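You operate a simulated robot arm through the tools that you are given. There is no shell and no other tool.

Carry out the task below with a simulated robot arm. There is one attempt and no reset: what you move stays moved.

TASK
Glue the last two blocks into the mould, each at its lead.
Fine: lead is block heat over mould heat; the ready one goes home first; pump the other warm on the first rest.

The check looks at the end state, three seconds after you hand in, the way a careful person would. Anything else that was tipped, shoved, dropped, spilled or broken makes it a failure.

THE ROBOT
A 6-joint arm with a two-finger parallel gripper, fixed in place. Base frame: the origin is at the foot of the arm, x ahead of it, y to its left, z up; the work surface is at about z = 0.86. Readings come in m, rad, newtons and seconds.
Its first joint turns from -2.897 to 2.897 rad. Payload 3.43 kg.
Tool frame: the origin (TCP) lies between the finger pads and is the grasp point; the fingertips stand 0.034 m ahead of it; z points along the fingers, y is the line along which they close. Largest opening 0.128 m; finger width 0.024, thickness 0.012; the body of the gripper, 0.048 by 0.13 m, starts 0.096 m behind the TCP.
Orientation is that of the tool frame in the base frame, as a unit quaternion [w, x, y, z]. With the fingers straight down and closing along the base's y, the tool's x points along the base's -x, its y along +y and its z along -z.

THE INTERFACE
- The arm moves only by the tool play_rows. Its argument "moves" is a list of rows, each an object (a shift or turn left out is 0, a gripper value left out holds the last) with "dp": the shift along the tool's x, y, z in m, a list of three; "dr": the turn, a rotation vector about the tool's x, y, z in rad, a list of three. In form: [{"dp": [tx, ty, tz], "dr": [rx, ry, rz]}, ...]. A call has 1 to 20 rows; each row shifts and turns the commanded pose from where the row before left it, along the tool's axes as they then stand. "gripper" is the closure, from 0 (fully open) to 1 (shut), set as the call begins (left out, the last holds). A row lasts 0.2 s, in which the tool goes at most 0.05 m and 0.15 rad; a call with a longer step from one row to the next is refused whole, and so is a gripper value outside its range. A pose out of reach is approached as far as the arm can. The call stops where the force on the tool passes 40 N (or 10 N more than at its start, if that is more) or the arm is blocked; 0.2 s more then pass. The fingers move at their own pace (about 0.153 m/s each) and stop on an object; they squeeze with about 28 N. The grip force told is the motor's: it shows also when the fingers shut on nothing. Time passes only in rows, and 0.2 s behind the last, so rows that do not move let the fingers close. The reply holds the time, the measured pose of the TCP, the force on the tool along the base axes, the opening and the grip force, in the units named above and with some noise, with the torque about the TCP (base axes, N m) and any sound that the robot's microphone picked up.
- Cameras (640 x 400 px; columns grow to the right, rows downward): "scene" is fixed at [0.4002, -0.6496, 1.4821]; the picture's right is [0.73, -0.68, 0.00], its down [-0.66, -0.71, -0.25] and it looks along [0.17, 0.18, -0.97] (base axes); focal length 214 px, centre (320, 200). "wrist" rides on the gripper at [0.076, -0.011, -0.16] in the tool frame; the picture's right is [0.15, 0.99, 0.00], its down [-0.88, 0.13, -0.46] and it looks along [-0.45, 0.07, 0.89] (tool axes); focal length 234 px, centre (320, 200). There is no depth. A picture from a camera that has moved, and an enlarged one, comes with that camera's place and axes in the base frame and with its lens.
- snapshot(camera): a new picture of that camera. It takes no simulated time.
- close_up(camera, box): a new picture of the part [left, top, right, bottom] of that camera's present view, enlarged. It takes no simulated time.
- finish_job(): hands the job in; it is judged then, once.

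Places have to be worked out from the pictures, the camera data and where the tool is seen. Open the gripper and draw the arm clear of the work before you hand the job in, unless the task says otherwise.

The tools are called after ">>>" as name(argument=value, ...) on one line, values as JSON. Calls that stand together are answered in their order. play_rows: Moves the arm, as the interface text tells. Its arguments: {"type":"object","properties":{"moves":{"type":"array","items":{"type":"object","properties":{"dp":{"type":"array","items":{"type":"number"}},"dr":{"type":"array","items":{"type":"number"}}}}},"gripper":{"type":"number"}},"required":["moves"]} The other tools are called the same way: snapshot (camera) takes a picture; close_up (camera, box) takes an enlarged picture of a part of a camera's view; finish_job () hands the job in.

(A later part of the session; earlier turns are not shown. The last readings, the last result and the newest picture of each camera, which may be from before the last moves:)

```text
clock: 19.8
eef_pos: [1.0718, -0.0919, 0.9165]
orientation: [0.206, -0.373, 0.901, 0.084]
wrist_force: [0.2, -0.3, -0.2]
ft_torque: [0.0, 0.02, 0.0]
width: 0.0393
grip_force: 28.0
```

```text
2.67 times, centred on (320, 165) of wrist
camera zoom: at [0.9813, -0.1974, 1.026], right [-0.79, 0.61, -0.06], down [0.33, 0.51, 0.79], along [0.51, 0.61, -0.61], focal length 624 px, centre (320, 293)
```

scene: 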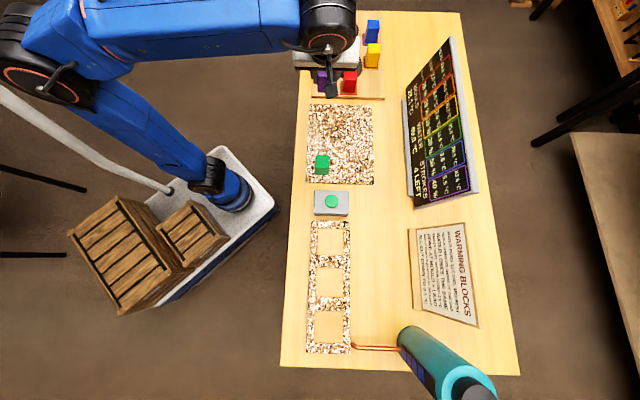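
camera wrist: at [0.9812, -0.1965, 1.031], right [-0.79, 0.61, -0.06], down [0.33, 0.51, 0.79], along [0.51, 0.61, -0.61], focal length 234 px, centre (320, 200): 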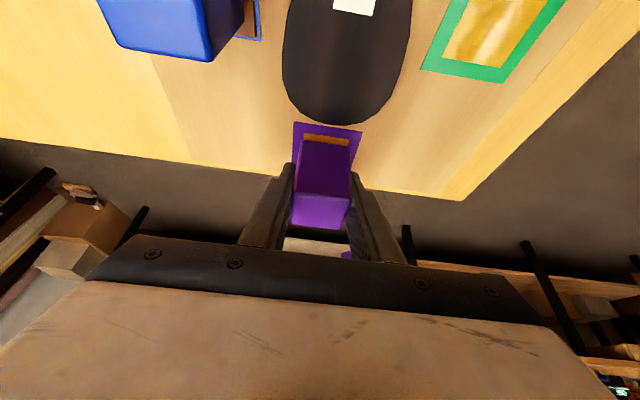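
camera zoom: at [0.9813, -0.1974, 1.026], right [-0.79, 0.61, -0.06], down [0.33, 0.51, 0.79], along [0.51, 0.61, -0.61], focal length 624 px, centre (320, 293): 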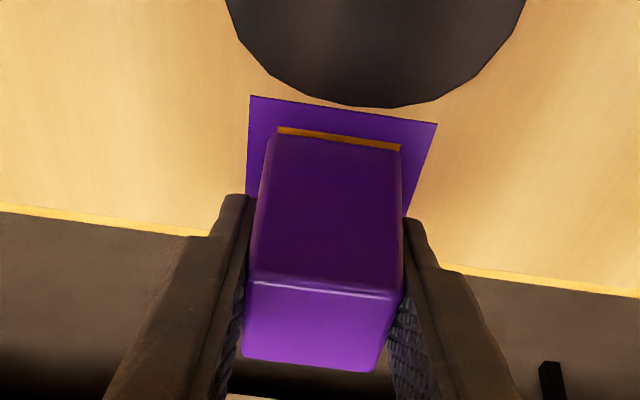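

About 3 mm remain by the visible strip of patch. I continue in 1 mm steps until the force rises.

>>> play_rows(moves=[{"dp": [0.00043, 0, 0.0009]}, {"dp": [0.00043, 0, 0.0009]}, {"dp": [0, 0, 0]}])

>>> close_up(camera="wrist", box=[270, 90, 370, 240])

```text
clock: 20.6
eef_pos: [1.0707, -0.0921, 0.9147]
orientation: [0.207, -0.374, 0.9, 0.084]
wrist_force: [0.0, -0.6, -0.5]
ft_torque: [0.0, 0.0, -0.01]
width: 0.0393
grip_force: 27.6
```

```text
2.67 times, centred on (320, 165) of wrist
camera zoom: at [0.9815, -0.1977, 1.0243], right [-0.79, 0.61, -0.06], down [0.33, 0.51, 0.79], along [0.51, 0.61, -0.61], focal length 624 px, centre (320, 293)
```

zoom: 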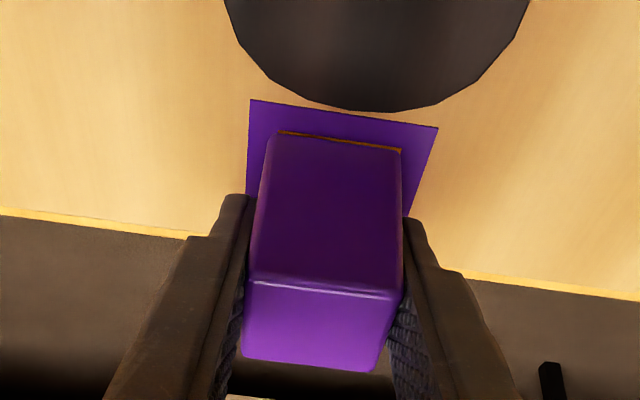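

Still no contact; a hairline of patch is left. Two more 1 mm steps.

>>> play_rows(moves=[{"dp": [0.00043, 0, 0.0009]}, {"dp": [0, 0, 0]}])

>>> play_rows(moves=[{"dp": [0.00043, 0, 0.0009]}, {"dp": [0, 0, 0]}])

>>> close_up(camera="wrist", box=[270, 90, 370, 240])

>>> close_up(camera="scene", box=[310, 0, 390, 50])

```text
clock: 21.2
eef_pos: [1.0703, -0.0921, 0.9145]
orientation: [0.207, -0.374, 0.9, 0.085]
wrist_force: [-0.2, 0.5, 0.1]
ft_torque: [-0.04, -0.01, -0.01]
width: 0.0392
grip_force: 28.3
```

```text
clock: 21.8
eef_pos: [1.0703, -0.0915, 0.9134]
orientation: [0.206, -0.374, 0.9, 0.085]
wrist_force: [-0.7, 0.0, 0.2]
ft_torque: [-0.03, 0.0, 0.01]
width: 0.0389
grip_force: 27.4
```

```text
2.67 times, centred on (320, 165) of wrist
camera zoom: at [0.9818, -0.1975, 1.0227], right [-0.79, 0.61, -0.06], down [0.33, 0.51, 0.79], along [0.51, 0.61, -0.61], focal length 624 px, centre (320, 293)
```

zoom: 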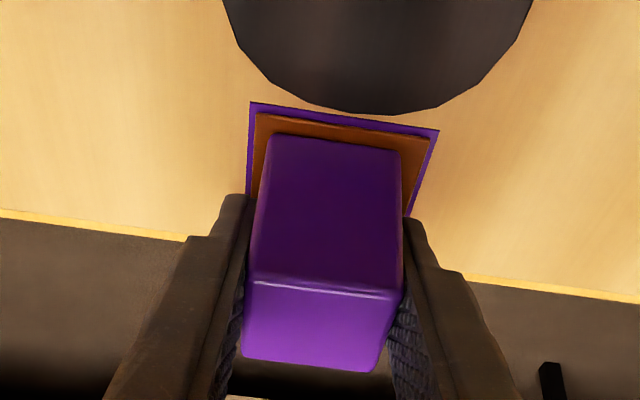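

```text
8.00 times, centred on (350, 25) of scene
camera zoom: at [0.4002, -0.6496, 1.4821], right [0.73, -0.68, 0.0], down [-0.66, -0.71, -0.25], along [0.17, 0.18, -0.97], focal length 1716 px, centre (80, 1600)
```

zoom: 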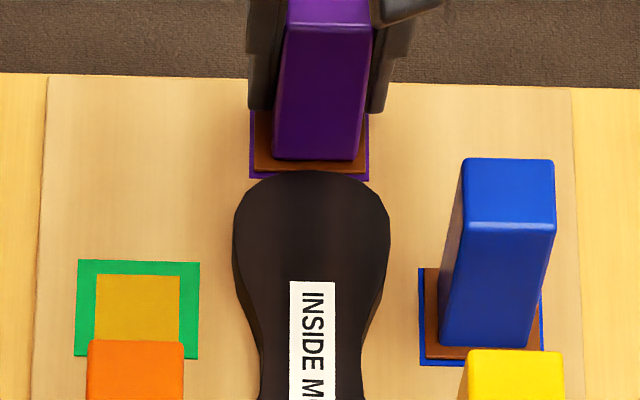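

The glue patch has spread under the block, so it has touched its home. I check the board and lower a hair more to make sure it's seated.

>>> close_up(camera="scene", box=[395, 30, 485, 215])

>>> play_rows(moves=[{"dp": [0.00043, 0, 0.0009]}, {"dp": [0, 0, 0]}])

```text
2.16 times, centred on (440, 122) of scene
camera zoom: at [0.4002, -0.6496, 1.4821], right [0.73, -0.68, 0.0], down [-0.66, -0.71, -0.25], along [0.17, 0.18, -0.97], focal length 464 px, centre (60, 368)
```

zoom: 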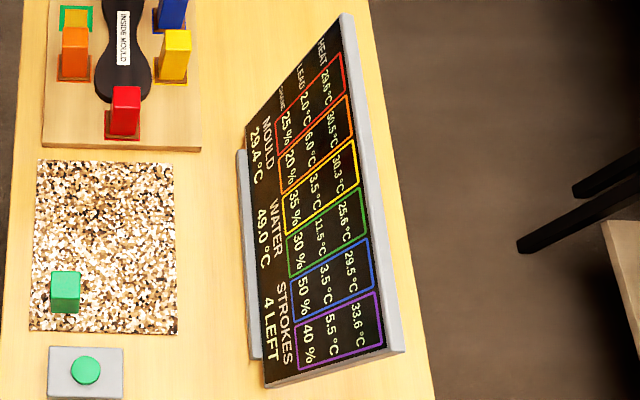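

```text
clock: 22.4
eef_pos: [1.0714, -0.0911, 0.912]
orientation: [0.206, -0.374, 0.9, 0.085]
wrist_force: [0.0, -0.2, 0.2]
ft_torque: [0.03, -0.01, -0.02]
width: 0.0391
grip_force: 27.6
```

The mould now reads 29.4 °C — as computed. The force is still nil, so I look whether the block is truly seated.

>>> close_up(camera="wrist", box=[270, 90, 370, 240])

>>> play_rows(moves=[{"dp": [0.00043, 0, 0.0009]}, {"dp": [0, 0, 0]}])

>>> close_up(camera="wrist", box=[270, 90, 370, 240])

```text
2.67 times, centred on (320, 165) of wrist
camera zoom: at [0.982, -0.1975, 1.0216], right [-0.79, 0.61, -0.06], down [0.33, 0.51, 0.79], along [0.51, 0.61, -0.61], focal length 624 px, centre (320, 293)
```

zoom: 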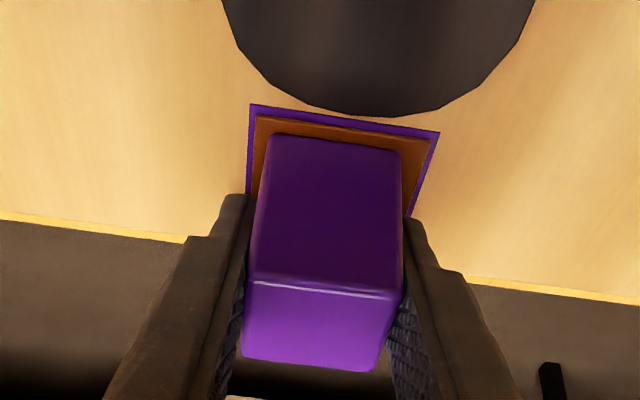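

```text
clock: 23.0
eef_pos: [1.0691, -0.0905, 0.911]
orientation: [0.206, -0.374, 0.9, 0.085]
wrist_force: [-0.2, 0.4, -0.3]
ft_torque: [-0.03, 0.01, -0.01]
width: 0.0392
grip_force: 27.7
```

```text
2.67 times, centred on (320, 165) of wrist
camera zoom: at [0.9816, -0.1969, 1.0206], right [-0.79, 0.61, -0.06], down [0.33, 0.51, 0.79], along [0.51, 0.61, -0.61], focal length 624 px, centre (320, 293)
```

zoom: 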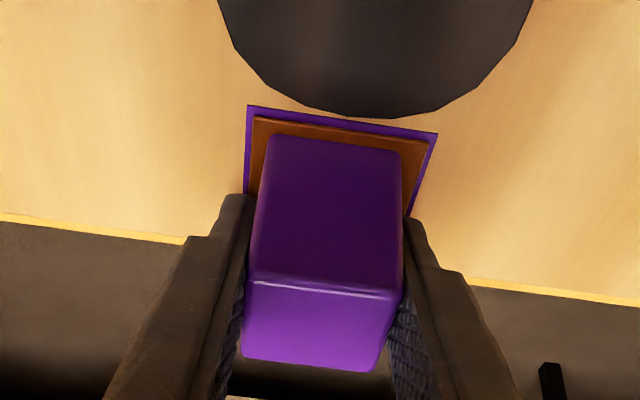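

No contact force yet; I keep going down 1 mm at a time until it seats.

>>> play_rows(moves=[{"dp": [0.00043, 0, 0.0009]}, {"dp": [0, 0, 0]}])

>>> play_rows(moves=[{"dp": [0.00043, 0, 0.0009]}, {"dp": [0, 0, 0]}])

>>> close_up(camera="wrist", box=[270, 90, 370, 240])

```text
clock: 23.6
eef_pos: [1.0702, -0.091, 0.9102]
orientation: [0.206, -0.374, 0.9, 0.085]
wrist_force: [-0.2, 1.3, -1.0]
ft_torque: [0.0, 0.01, 0.0]
width: 0.0392
grip_force: 28.4
```

```text
clock: 24.2
eef_pos: [1.071, -0.0908, 0.9106]
orientation: [0.206, -0.373, 0.9, 0.084]
wrist_force: [-0.7, 1.1, 1.1]
ft_torque: [0.05, 0.03, -0.02]
width: 0.0391
grip_force: 28.2
```

```text
2.67 times, centred on (320, 165) of wrist
camera zoom: at [0.9818, -0.197, 1.0192], right [-0.79, 0.61, -0.06], down [0.33, 0.51, 0.79], along [0.51, 0.61, -0.61], focal length 624 px, centre (320, 293)
```

zoom: 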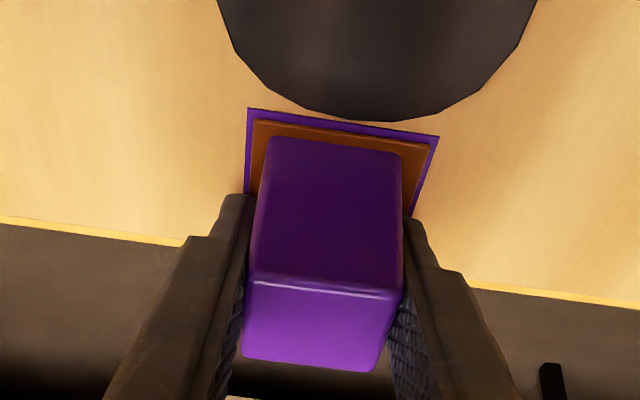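

It is seated now (the descent stops at z ≈ 0.910 with a slight reaction). I open the gripper partway to release without coming near the neighbours.

>>> play_rows(moves=[{"dp": [0, 0, 0]}, {"dp": [0, 0, 0]}, {"dp": [0, 0, 0]}], gripper=0.4)

>>> snapshot(camera="wrist")

>>> close_up(camera="scene", box=[310, 0, 390, 50])

```text
clock: 25.0
eef_pos: [1.0706, -0.0912, 0.9096]
orientation: [0.207, -0.374, 0.9, 0.085]
wrist_force: [0.5, -0.5, -0.4]
ft_torque: [0.01, -0.01, -0.03]
width: 0.0769
grip_force: 0.1
```

```text
taken
camera wrist: at [0.9819, -0.1971, 1.0191], right [-0.79, 0.61, -0.06], down [0.33, 0.51, 0.79], along [0.51, 0.61, -0.61], focal length 234 px, centre (320, 200)
```

wrist: 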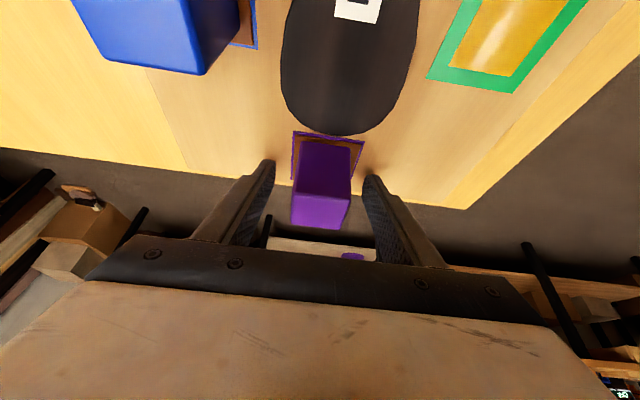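

```text
8.00 times, centred on (350, 25) of scene
camera zoom: at [0.4002, -0.6496, 1.4821], right [0.73, -0.68, 0.0], down [-0.66, -0.71, -0.25], along [0.17, 0.18, -0.97], focal length 1716 px, centre (80, 1600)
```

zoom: 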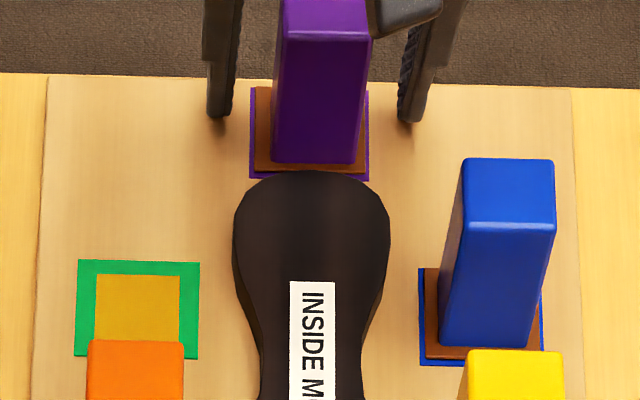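

Purple stands released in its glue. I rise straight up, then return to the tool-down attitude above the mat side.

>>> play_rows(moves=[{"dp": [-0.0087, 0, -0.0181]}, {"dp": [-0.0145, 0, -0.0301]}, {"dp": [-0.0145, 0, -0.0301]}, {"dp": [-0.0145, 0, -0.0301]}])

>>> snapshot(camera="wrist")

>>> close_up(camera="scene", box=[310, 0, 390, 50])

```text
clock: 26.0
eef_pos: [1.0709, -0.0919, 1.0298]
orientation: [0.205, -0.374, 0.9, 0.084]
wrist_force: [0.9, -0.3, -0.3]
ft_torque: [0.03, 0.04, 0.03]
width: 0.0765
grip_force: 0.1
```

```text
taken
camera wrist: at [0.9819, -0.1975, 1.1401], right [-0.79, 0.61, -0.06], down [0.33, 0.51, 0.79], along [0.51, 0.61, -0.61], focal length 234 px, centre (320, 200)
```

wrist: 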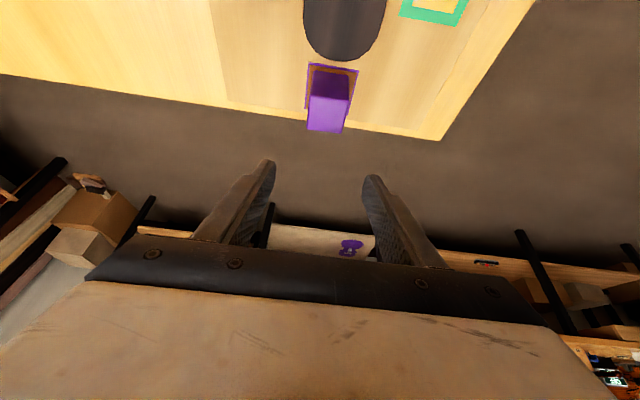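

```text
8.00 times, centred on (350, 25) of scene
camera zoom: at [0.4002, -0.6496, 1.4821], right [0.73, -0.68, 0.0], down [-0.66, -0.71, -0.25], along [0.17, 0.18, -0.97], focal length 1716 px, centre (80, 1600)
```

zoom: 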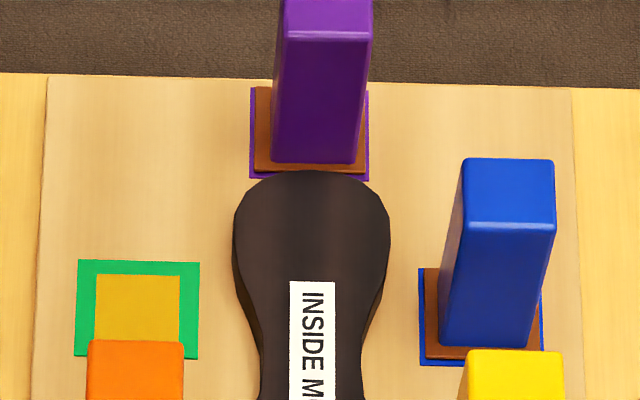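

Purple is home and clear of the fingers. I move back above the green block and untilt the tool.

>>> play_rows(moves=[{"dp": [0.03686, 0.00556, -0.01775]}, {"dp": [0.03686, 0.00556, -0.01775]}, {"dp": [0.03686, 0.00556, -0.01775]}, {"dp": [0.03686, 0.00556, -0.01775]}, {"dp": [0.03686, 0.00556, -0.01775]}, {"dp": [0.03686, 0.00556, -0.01775]}, {"dp": [0.03686, 0.00556, -0.01775]}, {"dp": [0.03686, 0.00556, -0.01775]}, {"dp": [0.03686, 0.00556, -0.01775]}, {"dp": [0.03686, 0.00556, -0.01775]}, {"dp": [0.03686, 0.00556, -0.01775]}, {"dp": [0.03686, 0.00556, -0.01775]}, {"dp": [0.03686, 0.00556, -0.01775]}, {"dp": [0.03686, 0.00556, -0.01775]}, {"dp": [0.03686, 0.00556, -0.01775]}, {"dr": [0, 0.15, 0]}, {"dr": [0, 0.15, 0]}, {"dr": [0, 0.15, 0]}, {"dp": [0, 0, 0]}], gripper=0)

>>> snapshot(camera="wrist")

>>> snapshot(camera="scene")

```text
clock: 30.0
eef_pos: [0.5757, -0.4681, 1.0304]
orientation: [0.0, -0.383, 0.924, -0.002]
wrist_force: [-0.5, 0.3, 0.2]
ft_torque: [0.03, 0.02, 0.01]
width: 0.1277
grip_force: 0.0
```

```text
taken
camera wrist: at [0.5309, -0.529, 1.1881], right [-0.8, 0.6, 0.0], down [0.53, 0.72, 0.45], along [0.27, 0.36, -0.89], focal length 234 px, centre (320, 200)
```

wrist: 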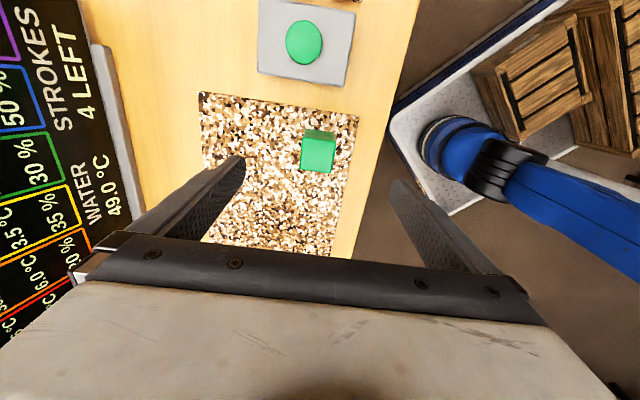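

```text
taken
```

scene: 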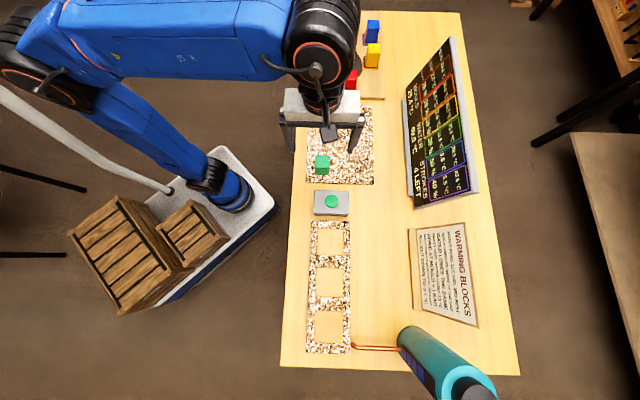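

Mould side is done (29.4 shown). Before picking green I survey the three rests and pipe from above with the empty gripper.

>>> play_rows(moves=[{"dp": [0.043, -0.004, 0]}, {"dp": [0.043, -0.004, 0]}, {"dp": [0.043, -0.004, 0]}, {"dp": [0.043, -0.004, 0]}, {"dp": [0.043, -0.004, 0]}, {"dp": [0.043, -0.004, 0]}, {"dp": [0.043, -0.004, 0]}, {"dp": [0.043, -0.004, 0]}, {"dp": [0.043, -0.004, 0]}])

>>> snapshot(camera="wrist")

>>> close_up(camera="scene", box=[290, 180, 430, 380])

```text
clock: 32.0
eef_pos: [0.3285, -0.7648, 1.0286]
orientation: [0.0, -0.383, 0.924, -0.001]
wrist_force: [-0.2, 0.1, 0.2]
ft_torque: [-0.09, 0.02, -0.01]
width: 0.1283
grip_force: 0.1
```

```text
taken
camera wrist: at [0.2838, -0.827, 1.1876], right [-0.8, 0.59, 0.0], down [0.53, 0.72, 0.46], along [0.27, 0.37, -0.89], focal length 234 px, centre (320, 200)
```

wrist: 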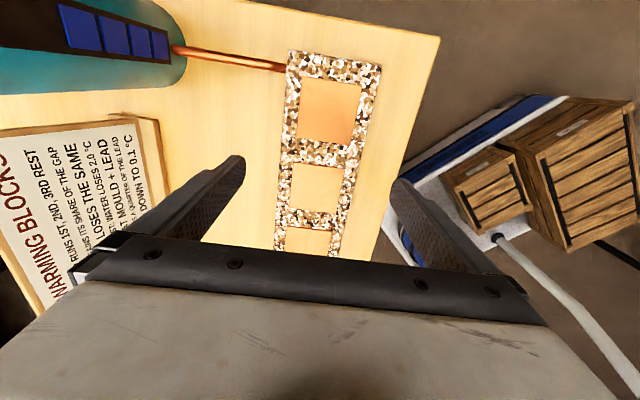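

```text
2.00 times, centred on (360, 280) of scene
camera zoom: at [0.4002, -0.6496, 1.4821], right [0.73, -0.68, 0.0], down [-0.66, -0.71, -0.25], along [0.17, 0.18, -0.97], focal length 429 px, centre (240, 40)
```

zoom: 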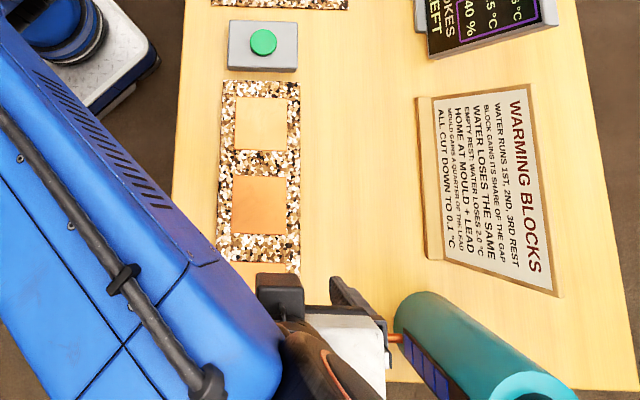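

The pipe enters at the end rest nearest the tank, so that is the first rest. I enlarge it for its pose and relief.

>>> close_up(camera="wrist", box=[240, 30, 420, 170])

>>> close_up(camera="wrist", box=[250, 140, 400, 270])

```text
2.86 times, centred on (330, 100) of wrist
camera zoom: at [0.2838, -0.827, 1.1876], right [-0.8, 0.59, 0.0], down [0.53, 0.72, 0.46], along [0.27, 0.37, -0.89], focal length 669 px, centre (291, 486)
```

zoom: 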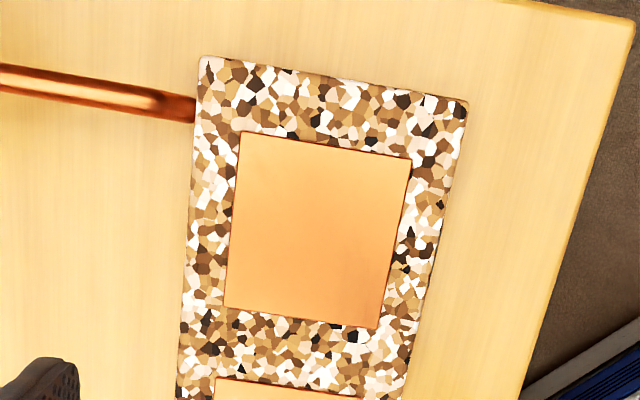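

```text
3.08 times, centred on (325, 205) of wrist
camera zoom: at [0.2838, -0.827, 1.1876], right [-0.8, 0.59, 0.0], down [0.53, 0.72, 0.46], along [0.27, 0.37, -0.89], focal length 720 px, centre (305, 185)
```

zoom: 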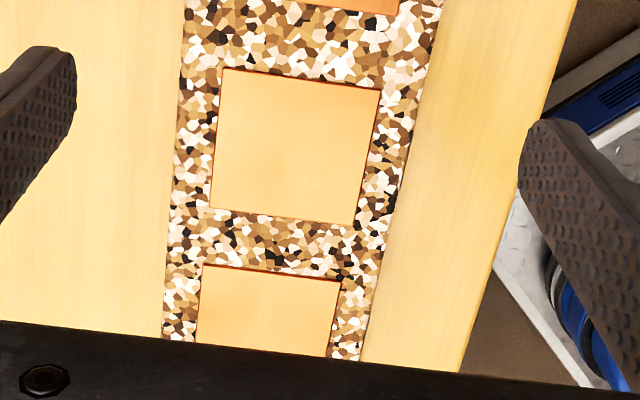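

First rest centre ≈ (0.2975, −0.791), a 74 mm plate. Now I return over the green block to pick it.

>>> play_rows(moves=[{"dp": [-0.0432, 0.0036, 0]}, {"dp": [-0.0432, 0.0036, 0]}, {"dp": [-0.0432, 0.0036, 0]}, {"dp": [-0.0432, 0.0036, 0]}, {"dp": [-0.0432, 0.0036, 0]}, {"dp": [-0.0432, 0.0036, 0]}, {"dp": [-0.0432, 0.0036, 0]}, {"dp": [-0.0432, 0.0036, 0]}, {"dp": [-0.0432, 0.0036, 0]}, {"dp": [0, 0, 0]}])

>>> close_up(camera="wrist", box=[260, 100, 380, 200])

```text
clock: 34.2
eef_pos: [0.5797, -0.4671, 1.0301]
orientation: [0.001, -0.383, 0.924, 0.0]
wrist_force: [-0.9, 0.1, -0.2]
ft_torque: [0.0, 0.01, 0.0]
width: 0.1281
grip_force: 0.0
```

```text
4.00 times, centred on (320, 150) of wrist
camera zoom: at [0.5354, -0.5291, 1.1878], right [-0.8, 0.6, 0.0], down [0.53, 0.72, 0.46], along [0.27, 0.37, -0.89], focal length 937 px, centre (320, 400)
```

zoom: 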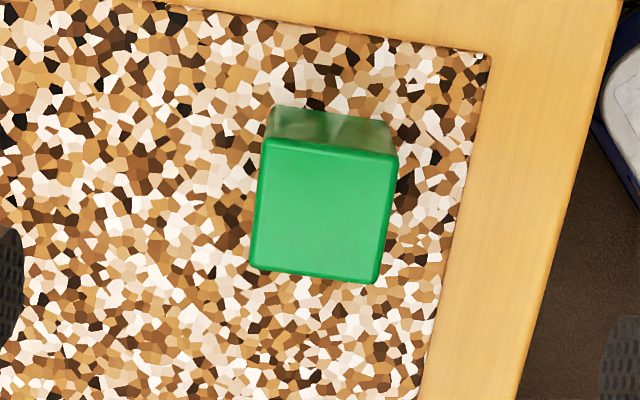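

Green centre ≈ (0.580, −0.468), right below the TCP. I descend 0.128 m with the fingers open, then close.

>>> play_rows(moves=[{"dp": [0, 0, 0.0426]}, {"dp": [0, 0, 0.0426]}, {"dp": [0, 0, 0.0426]}, {"dp": [0, 0, 0]}])

>>> play_rows(moves=[{"dp": [0, 0, 0]}, {"dp": [0, 0, 0]}, {"dp": [0, 0, 0]}, {"dp": [0, 0, 0]}], gripper=1)

>>> snapshot(camera="wrist")

```text
clock: 35.2
eef_pos: [0.5814, -0.4677, 0.9021]
orientation: [0.001, -0.383, 0.924, 0.0]
wrist_force: [-0.5, -0.4, 0.3]
ft_torque: [-0.02, 0.01, -0.01]
width: 0.1277
grip_force: 0.1
```

```text
clock: 36.2
eef_pos: [0.5812, -0.4668, 0.9011]
orientation: [0.0, -0.383, 0.924, -0.001]
wrist_force: [-0.5, 0.5, -1.1]
ft_torque: [0.0, -0.03, -0.02]
width: 0.039
grip_force: 27.6
```

```text
taken
camera wrist: at [0.5374, -0.5301, 1.0597], right [-0.8, 0.6, 0.0], down [0.53, 0.72, 0.46], along [0.27, 0.37, -0.89], focal length 234 px, centre (320, 200)
```

wrist: 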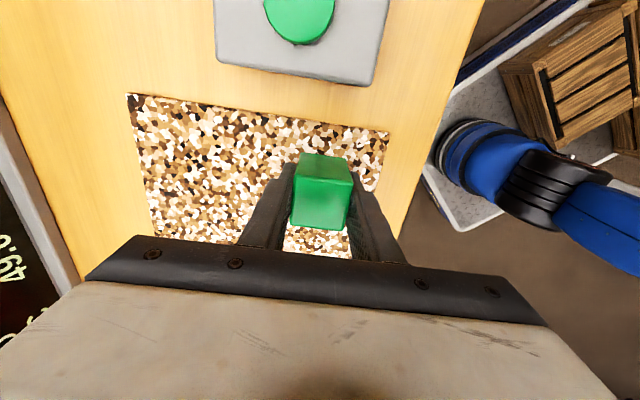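

Green is gripped (39 mm). I lift it 12 cm and carry it above the button to over the first rest.

>>> play_rows(moves=[{"dp": [0, 0, -0.03]}, {"dp": [0, 0, -0.03]}, {"dp": [0, 0, -0.03]}, {"dp": [0, 0, -0.03]}, {"dp": [0.0429, -0.0029, 0]}, {"dp": [0.0429, -0.0029, 0]}, {"dp": [0.0429, -0.0029, 0]}, {"dp": [0.0429, -0.0029, 0]}, {"dp": [0.0429, -0.0029, 0]}, {"dp": [0.0429, -0.0029, 0]}, {"dp": [0.0429, -0.0029, 0]}, {"dp": [0.0429, -0.0029, 0]}, {"dp": [0.0429, -0.0029, 0]}, {"dp": [0.0429, -0.0029, 0]}, {"dp": [0, 0, 0]}])

>>> snapshot(camera="wrist")

>>> snapshot(camera="scene")

```text
clock: 39.4
eef_pos: [0.2978, -0.7916, 1.0228]
orientation: [0.001, -0.382, 0.924, 0.0]
wrist_force: [-0.7, -0.1, -1.0]
ft_torque: [-0.01, -0.01, 0.0]
width: 0.0394
grip_force: 27.8
```

```text
taken
camera wrist: at [0.253, -0.8543, 1.1808], right [-0.8, 0.6, 0.0], down [0.53, 0.72, 0.46], along [0.27, 0.37, -0.89], focal length 234 px, centre (320, 200)
```

wrist: 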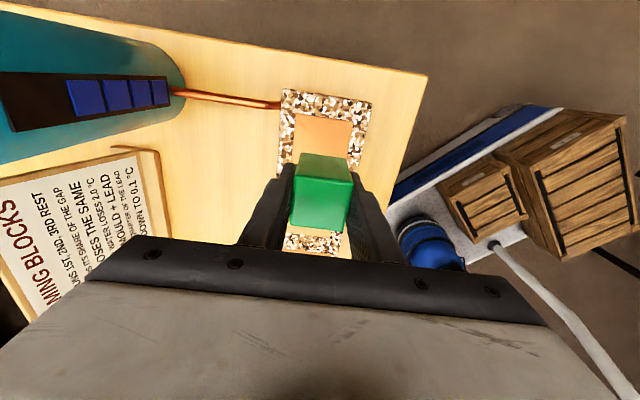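

```text
taken
```

scene: 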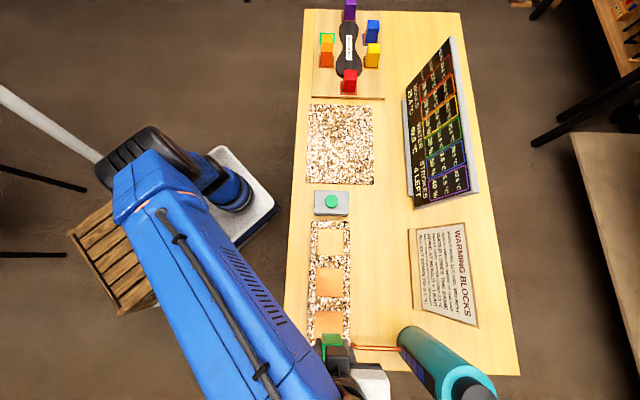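

The block is over the first rest. I lower to a little above it, then look.

>>> play_rows(moves=[{"dp": [0, 0, 0.0343]}, {"dp": [0, 0, 0.0343]}, {"dp": [0, 0, 0.0342]}, {"dp": [0, 0, 0]}])

>>> close_up(camera="wrist", box=[230, 60, 410, 260])

>>> close_up(camera="scene", box=[290, 280, 410, 380])

```text
clock: 40.4
eef_pos: [0.2983, -0.7924, 0.9194]
orientation: [0.0, -0.383, 0.924, -0.001]
wrist_force: [-0.3, 0.1, -0.1]
ft_torque: [-0.03, -0.01, 0.0]
width: 0.0394
grip_force: 28.0
```

```text
2.00 times, centred on (320, 160) of wrist
camera zoom: at [0.2527, -0.8543, 1.0777], right [-0.8, 0.6, 0.0], down [0.53, 0.72, 0.46], along [0.27, 0.37, -0.89], focal length 468 px, centre (320, 280)
```

zoom: 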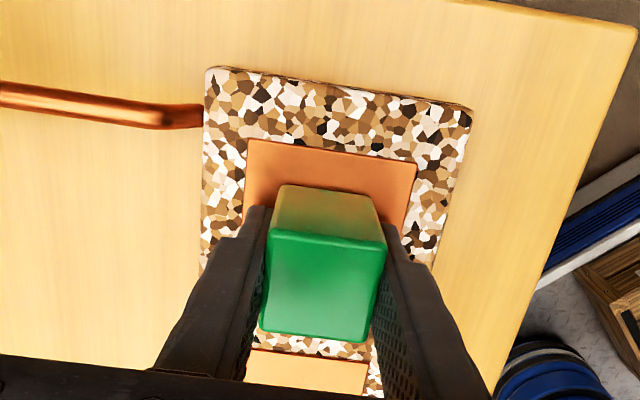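

```text
4.00 times, centred on (350, 330) of scene
camera zoom: at [0.4002, -0.6496, 1.4821], right [0.73, -0.68, 0.0], down [-0.66, -0.71, -0.25], along [0.17, 0.18, -0.97], focal length 858 px, centre (200, -320)
```

zoom: 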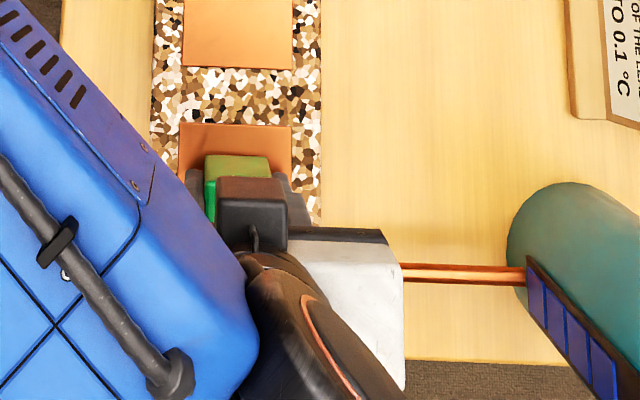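

Nicely centred over the copper rest. I lower in small steps until it makes contact.

>>> play_rows(moves=[{"dp": [0, 0, 0.003]}, {"dp": [0, 0, 0.003]}, {"dp": [0, 0, 0]}])

>>> play_rows(moves=[{"dp": [0, 0, 0.002]}, {"dp": [0, 0, 0]}])

>>> play_rows(moves=[{"dp": [0, 0, 0.002]}, {"dp": [0, 0, 0]}])

>>> close_up(camera="wrist", box=[230, 60, 410, 260])

```text
clock: 41.2
eef_pos: [0.2977, -0.7922, 0.9169]
orientation: [-0.002, -0.383, 0.924, -0.003]
wrist_force: [0.2, 0.3, 7.7]
ft_torque: [0.19, 0.07, 0.0]
width: 0.0393
grip_force: 28.1
stopped in row 3: the force on the tool passed its limit at 42 N (the readings are from after the stop); the commanded pose is now the measured one
```

```text
clock: 41.9
eef_pos: [0.298, -0.7928, 0.9168]
orientation: [-0.001, -0.384, 0.923, -0.005]
wrist_force: [-1.2, 0.1, 6.9]
ft_torque: [0.17, 0.02, 0.03]
width: 0.0393
grip_force: 27.7
stopped in row 2: the force on the tool passed its limit at 42 N (the readings are from after the stop); the commanded pose is now the measured one
```

```text
clock: 42.5
eef_pos: [0.2989, -0.791, 0.9168]
orientation: [-0.002, -0.383, 0.924, -0.007]
wrist_force: [3.1, -7.5, 36.0]
ft_torque: [0.68, 0.16, 0.01]
width: 0.0393
grip_force: 27.9
```

```text
2.00 times, centred on (320, 160) of wrist
camera zoom: at [0.253, -0.852, 1.0757], right [-0.8, 0.59, -0.01], down [0.53, 0.72, 0.45], along [0.27, 0.35, -0.9], focal length 468 px, centre (320, 280)
```

zoom: 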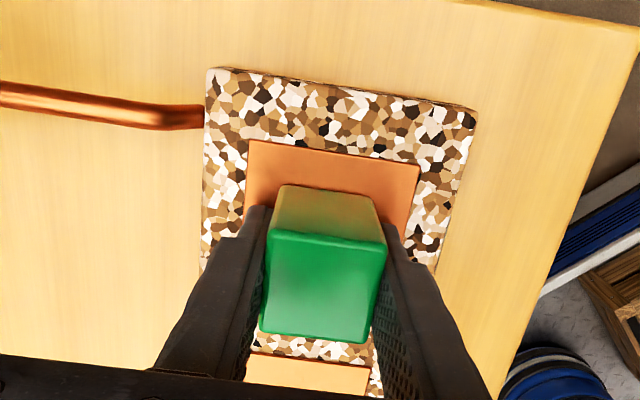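

Contact with the rest at TCP z ≈ 0.917 (the rest is higher than I guessed) and it is now pressed with 36 N. I back off 2 mm to relieve it.

>>> play_rows(moves=[{"dp": [0, 0, -0.002]}, {"dp": [0, 0, 0]}])

```text
clock: 43.0
eef_pos: [0.298, -0.7924, 0.9168]
orientation: [-0.001, -0.383, 0.924, -0.006]
wrist_force: [6.8, -3.8, 25.8]
ft_torque: [0.53, 0.01, -0.12]
width: 0.0391
grip_force: 28.2
```

Still 26 N of load; I ease up another millimetre.

>>> play_rows(moves=[{"dp": [0, 0, -0.001]}, {"dp": [0, 0, 0]}])

```text
clock: 43.6
eef_pos: [0.2985, -0.7921, 0.9164]
orientation: [-0.001, -0.383, 0.924, -0.005]
wrist_force: [6.9, -2.0, 12.8]
ft_torque: [0.28, -0.09, -0.12]
width: 0.0391
grip_force: 28.0
```

>>> play_rows(moves=[{"dp": [0, 0, -0.0008]}, {"dp": [0, 0, 0]}])

```text
clock: 44.2
eef_pos: [0.2978, -0.7936, 0.9167]
orientation: [-0.002, -0.383, 0.924, -0.005]
wrist_force: [0.0, -0.2, -0.3]
ft_torque: [-0.02, 0.03, 0.01]
width: 0.0393
grip_force: 28.4
```

Unloaded now. I open the gripper partway to leave the block standing on the first rest.

>>> play_rows(moves=[{"dp": [0, 0, 0]}, {"dp": [0, 0, 0]}, {"dp": [0, 0, 0]}], gripper=0.35)

>>> snapshot(camera="wrist")

```text
clock: 45.0
eef_pos: [0.2987, -0.7936, 0.9175]
orientation: [-0.002, -0.384, 0.923, -0.007]
wrist_force: [-0.7, -0.2, -1.5]
ft_torque: [-0.01, 0.0, 0.0]
width: 0.0832
grip_force: 0.0
```

```text
taken
camera wrist: at [0.253, -0.8532, 1.0764], right [-0.8, 0.59, -0.01], down [0.53, 0.72, 0.45], along [0.27, 0.36, -0.89], focal length 234 px, centre (320, 200)
```

wrist: 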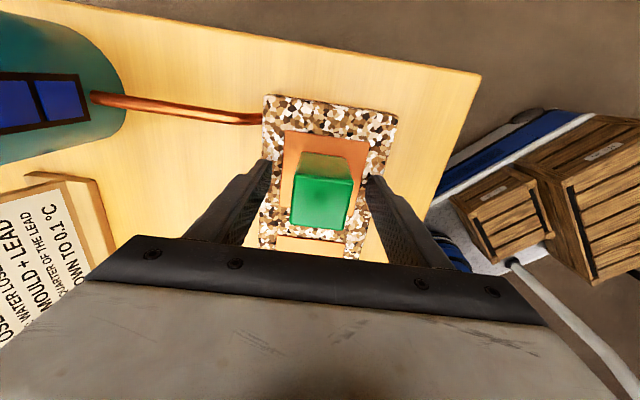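

Green stands on the first rest. I rise, level the tool again and go towards the green button to measure it.

>>> play_rows(moves=[{"dp": [0, 0, -0.02]}, {"dp": [0, 0, -0.03]}, {"dp": [0, 0, -0.03]}, {"dp": [0, 0, -0.03], "dr": [-0.0114, -0.0091, 0]}, {"dp": [-0.0412, 0, 0]}, {"dp": [-0.0412, 0, 0]}, {"dp": [-0.0412, 0, 0]}, {"dp": [-0.0412, 0, 0]}, {"dp": [-0.0412, 0, 0]}, {"dp": [-0.0412, 0, 0]}, {"dp": [0, 0, 0]}])

>>> snapshot(camera="wrist")

>>> snapshot(camera="scene")

```text
clock: 47.5
eef_pos: [0.4723, -0.6139, 1.0287]
orientation: [0.0, -0.384, 0.924, 0.001]
wrist_force: [-0.1, 0.7, 0.0]
ft_torque: [0.01, -0.01, 0.01]
width: 0.0833
grip_force: 0.0
```

```text
taken
camera wrist: at [0.4283, -0.6774, 1.1858], right [-0.8, 0.59, 0.0], down [0.53, 0.71, 0.46], along [0.27, 0.37, -0.89], focal length 234 px, centre (320, 200)
```

wrist: 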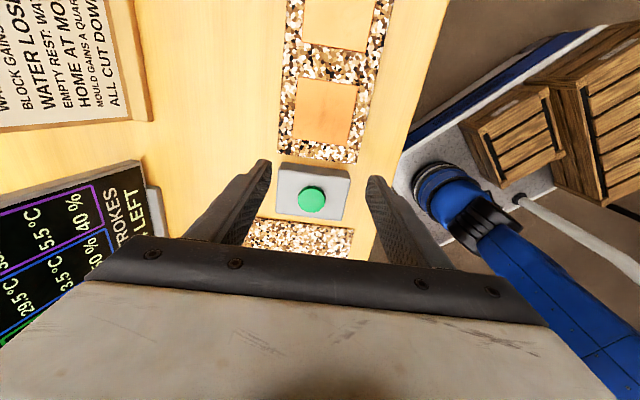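

```text
taken
```

scene: 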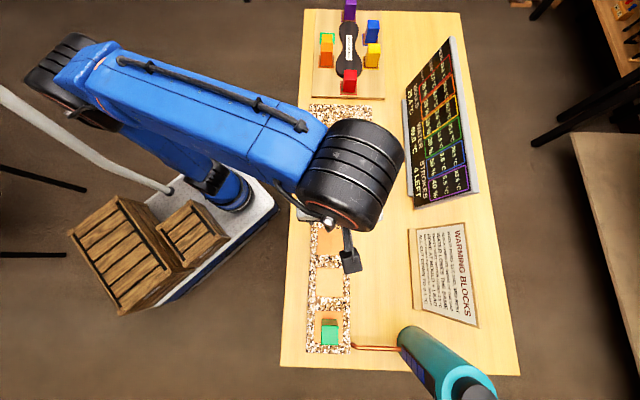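

Green stands upright on the first rest. I measure the button.

>>> close_up(camera="wrist", box=[260, 150, 370, 240])

>>> close_up(camera="scene", box=[290, 290, 370, 370])

```text
4.44 times, centred on (315, 195) of wrist
camera zoom: at [0.4283, -0.6774, 1.1858], right [-0.8, 0.59, 0.0], down [0.53, 0.71, 0.46], along [0.27, 0.37, -0.89], focal length 1041 px, centre (342, 222)
```

zoom: 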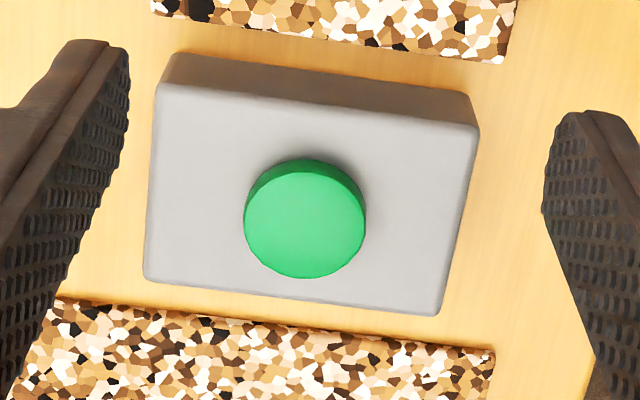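

```text
5.00 times, centred on (330, 330) of scene
camera zoom: at [0.4002, -0.6496, 1.4821], right [0.73, -0.68, 0.0], down [-0.66, -0.71, -0.25], along [0.17, 0.18, -0.97], focal length 1072 px, centre (270, -450)
```

zoom: 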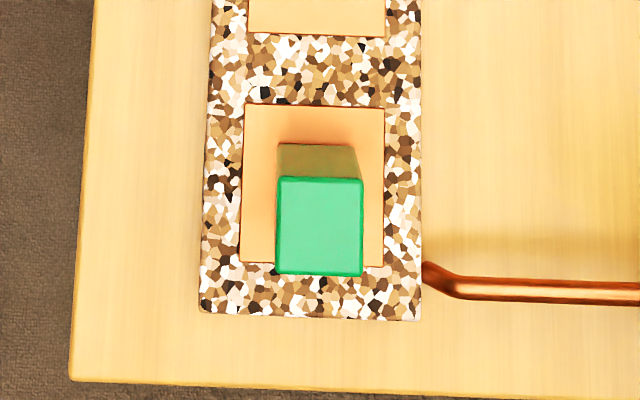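

Button cap centre ≈ (0.526, −0.564) with its top near z ≈ 0.90. I close the fingers, centre above it and come down to about 15 mm above.

>>> play_rows(moves=[{"dp": [-0.0366, -0.0014, 0]}, {"dp": [-0.0366, -0.0014, 0]}, {"dp": [0, 0, 0]}, {"dp": [0, 0, 0.039]}, {"dp": [0, 0, 0.039]}, {"dp": [0, 0, 0]}], gripper=1)

>>> snapshot(camera="wrist")

>>> snapshot(camera="scene")

```text
clock: 48.9
eef_pos: [0.5268, -0.5656, 0.9492]
orientation: [0.0, -0.384, 0.923, 0.001]
wrist_force: [0.0, 0.7, -0.3]
ft_torque: [0.0, 0.0, -0.02]
width: 0.0
grip_force: 27.9
```

```text
taken
camera wrist: at [0.4823, -0.628, 1.1078], right [-0.8, 0.59, 0.0], down [0.53, 0.71, 0.46], along [0.27, 0.37, -0.89], focal length 234 px, centre (320, 200)
```

wrist: 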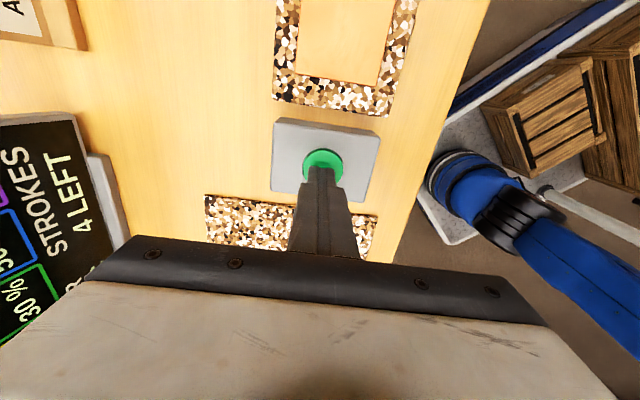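

```text
taken
```

scene: 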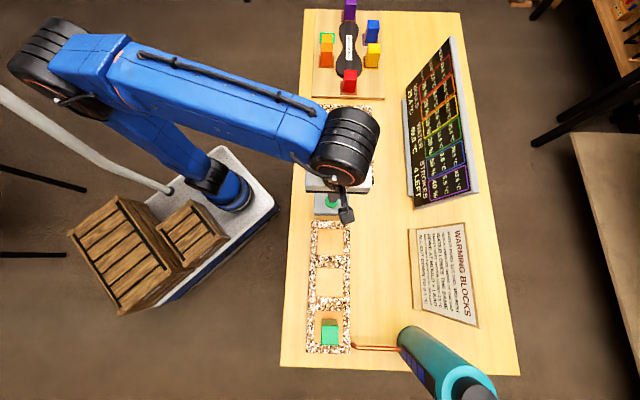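

The closed fingertips are over the cap. I lower slowly towards it, a few mm per call.

>>> play_rows(moves=[{"dp": [0, 0, 0.004]}, {"dp": [0, 0, 0.004]}, {"dp": [0, 0, 0]}])

>>> close_up(camera="wrist", box=[260, 100, 390, 210])

```text
clock: 49.6
eef_pos: [0.5265, -0.5659, 0.9415]
orientation: [0.001, -0.384, 0.923, 0.001]
wrist_force: [-0.5, -0.2, 0.1]
ft_torque: [-0.01, -0.03, 0.0]
width: 0.0
grip_force: 27.9
```

```text
3.64 times, centred on (325, 155) of wrist
camera zoom: at [0.4818, -0.6283, 1.1004], right [-0.8, 0.59, 0.0], down [0.53, 0.71, 0.46], along [0.27, 0.37, -0.89], focal length 852 px, centre (302, 364)
```

zoom: 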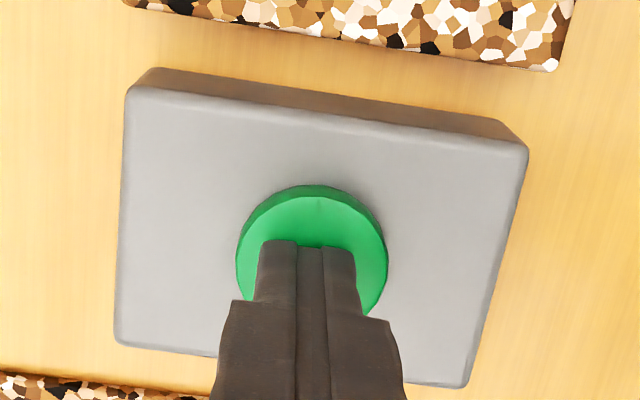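

Still no contact, just above the cap. I go on by 2 mm steps.

>>> play_rows(moves=[{"dp": [0, 0, 0.002]}, {"dp": [0, 0, 0.002]}, {"dp": [0, 0, 0]}])

```text
clock: 50.5
eef_pos: [0.5259, -0.5665, 0.939]
orientation: [0.0, -0.384, 0.923, 0.002]
wrist_force: [0.9, 1.1, 1.4]
ft_torque: [0.01, -0.01, -0.02]
width: 0.0001
grip_force: 28.0
```

Slight contact perhaps (1.4 N). I press on one millimetre at a time and watch the board.

>>> play_rows(moves=[{"dp": [0, 0, 0.001]}, {"dp": [0, 0, 0]}])

>>> close_up(camera="scene", box=[395, 30, 485, 215])

```text
clock: 51.0
eef_pos: [0.5261, -0.5661, 0.9382]
orientation: [0.0, -0.383, 0.924, 0.001]
wrist_force: [0.8, 0.4, 2.1]
ft_torque: [0.03, -0.01, 0.0]
width: 0.0001
grip_force: 28.0
heard: click
```

```text
2.16 times, centred on (440, 122) of scene
camera zoom: at [0.4002, -0.6496, 1.4821], right [0.73, -0.68, 0.0], down [-0.66, -0.71, -0.25], along [0.17, 0.18, -0.97], focal length 464 px, centre (60, 368)
```

zoom: 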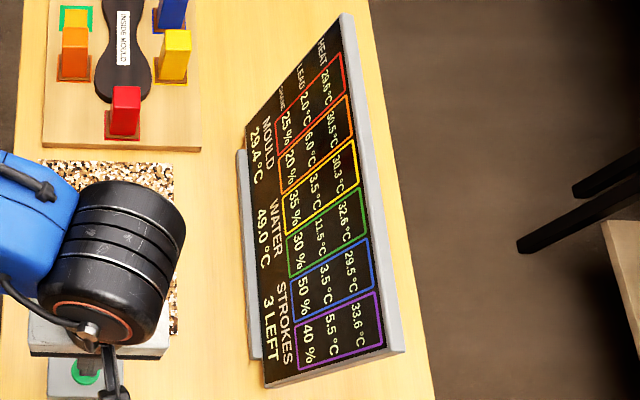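

A click: 3 strokes left and green at 32.6 °C, exactly as calculated. I release the button fully and check that nothing changes.

>>> play_rows(moves=[{"dp": [0, 0, -0.005]}, {"dp": [0, 0, -0.005]}, {"dp": [0, 0, 0]}, {"dp": [0, 0, 0]}, {"dp": [0, 0, 0]}])

>>> close_up(camera="scene", box=[405, 120, 475, 205])

```text
clock: 52.2
eef_pos: [0.5259, -0.5663, 0.9478]
orientation: [0.001, -0.384, 0.923, 0.001]
wrist_force: [0.6, -0.1, -0.4]
ft_torque: [-0.02, 0.0, -0.01]
width: 0.0
grip_force: 27.8
```

```text
4.71 times, centred on (440, 162) of scene
camera zoom: at [0.4002, -0.6496, 1.4821], right [0.73, -0.68, 0.0], down [-0.66, -0.71, -0.25], along [0.17, 0.18, -0.97], focal length 1009 px, centre (-245, 376)
```

zoom: 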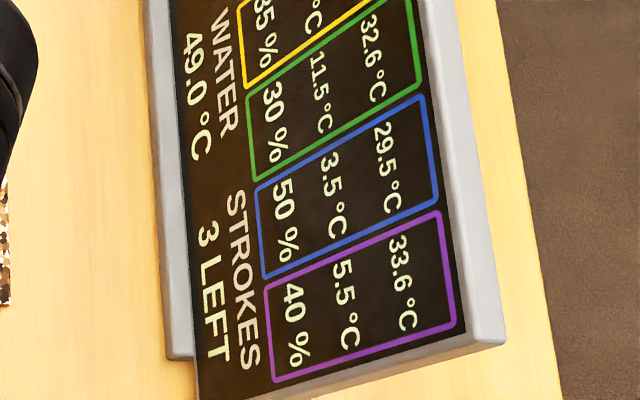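

Stable at 32.6 with 3 left. Second press: the same 10 mm down.

>>> play_rows(moves=[{"dp": [0, 0, 0.004]}, {"dp": [0, 0, 0.004]}, {"dp": [0, 0, 0.002]}, {"dp": [0, 0, 0]}])

>>> close_up(camera="scene", box=[405, 120, 475, 205])

```text
clock: 53.2
eef_pos: [0.5267, -0.5656, 0.9378]
orientation: [0.0, -0.384, 0.924, 0.001]
wrist_force: [0.7, 1.0, 2.1]
ft_torque: [0.0, 0.01, 0.03]
width: 0.0
grip_force: 27.9
```

```text
4.71 times, centred on (440, 162) of scene
camera zoom: at [0.4002, -0.6496, 1.4821], right [0.73, -0.68, 0.0], down [-0.66, -0.71, -0.25], along [0.17, 0.18, -0.97], focal length 1009 px, centre (-245, 376)
```

zoom: 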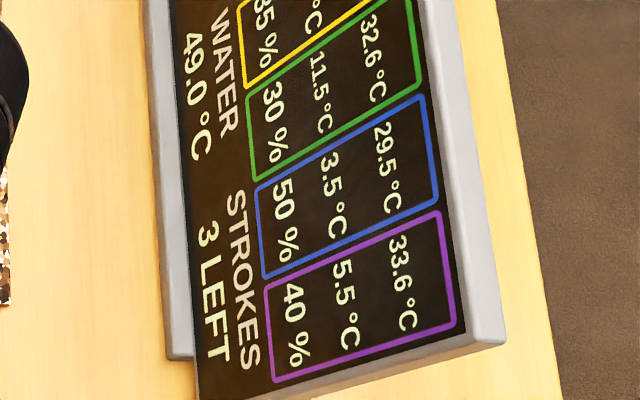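

No click yet; I press 1 mm further.

>>> play_rows(moves=[{"dp": [0, 0, 0.001]}, {"dp": [0, 0, 0]}])

>>> close_up(camera="scene", box=[405, 120, 475, 205])

```text
clock: 53.9
eef_pos: [0.5269, -0.5667, 0.9382]
orientation: [0.0, -0.383, 0.924, 0.001]
wrist_force: [-1.1, 0.0, 2.4]
ft_torque: [-0.01, 0.06, 0.0]
width: 0.0001
grip_force: 27.7
heard: click
```

```text
4.71 times, centred on (440, 162) of scene
camera zoom: at [0.4002, -0.6496, 1.4821], right [0.73, -0.68, 0.0], down [-0.66, -0.71, -0.25], along [0.17, 0.18, -0.97], focal length 1009 px, centre (-245, 376)
```

zoom: 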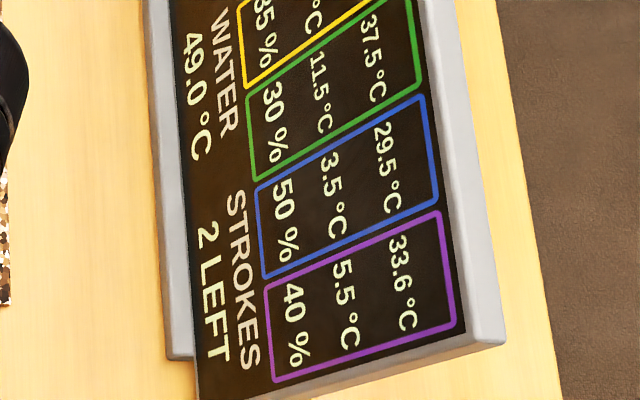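

37.5 °C, 2 left, as predicted. I release fully and press once more the same way; that should give 40.9.

>>> play_rows(moves=[{"dp": [0, 0, -0.005]}, {"dp": [0, 0, -0.006]}, {"dp": [0, 0, 0]}, {"dp": [0, 0, 0]}])

>>> play_rows(moves=[{"dp": [0, 0, 0.004]}, {"dp": [0, 0, 0.004]}, {"dp": [0, 0, 0.002]}, {"dp": [0, 0, 0]}])

>>> close_up(camera="scene", box=[405, 120, 475, 205])

```text
clock: 54.9
eef_pos: [0.5275, -0.566, 0.9481]
orientation: [0.001, -0.384, 0.923, 0.0]
wrist_force: [0.2, 0.0, 0.6]
ft_torque: [0.02, -0.01, -0.01]
width: 0.0002
grip_force: 28.1
```

```text
clock: 55.9
eef_pos: [0.5262, -0.5651, 0.9377]
orientation: [0.0, -0.384, 0.924, 0.001]
wrist_force: [-1.4, -0.6, 1.4]
ft_torque: [-0.04, 0.01, 0.02]
width: 0.0001
grip_force: 27.8
```

```text
4.71 times, centred on (440, 162) of scene
camera zoom: at [0.4002, -0.6496, 1.4821], right [0.73, -0.68, 0.0], down [-0.66, -0.71, -0.25], along [0.17, 0.18, -0.97], focal length 1009 px, centre (-245, 376)
```

zoom: 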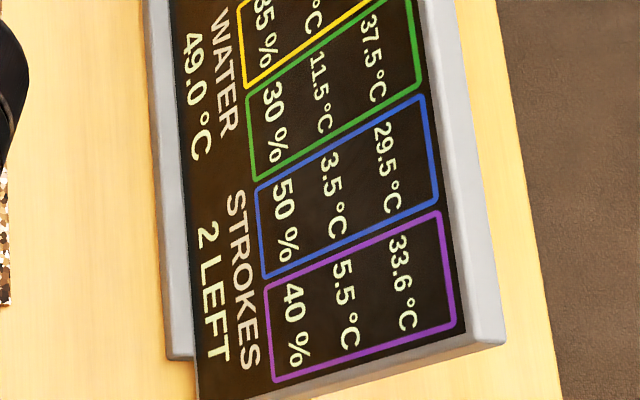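

Cap touched, not yet clicked. One millimetre more for the third stroke.

>>> play_rows(moves=[{"dp": [0, 0, 0.001]}, {"dp": [0, 0, 0]}])

>>> close_up(camera="scene", box=[405, 120, 475, 205])

```text
clock: 56.5
eef_pos: [0.5265, -0.5655, 0.9366]
orientation: [0.001, -0.384, 0.923, 0.001]
wrist_force: [-1.0, -0.9, 1.2]
ft_torque: [-0.02, 0.01, 0.01]
width: 0.0
grip_force: 27.5
heard: click
```

```text
4.71 times, centred on (440, 162) of scene
camera zoom: at [0.4002, -0.6496, 1.4821], right [0.73, -0.68, 0.0], down [-0.66, -0.71, -0.25], along [0.17, 0.18, -0.97], focal length 1009 px, centre (-245, 376)
```

zoom: 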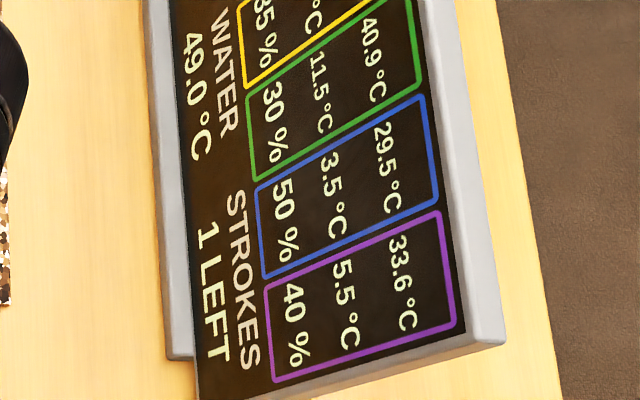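

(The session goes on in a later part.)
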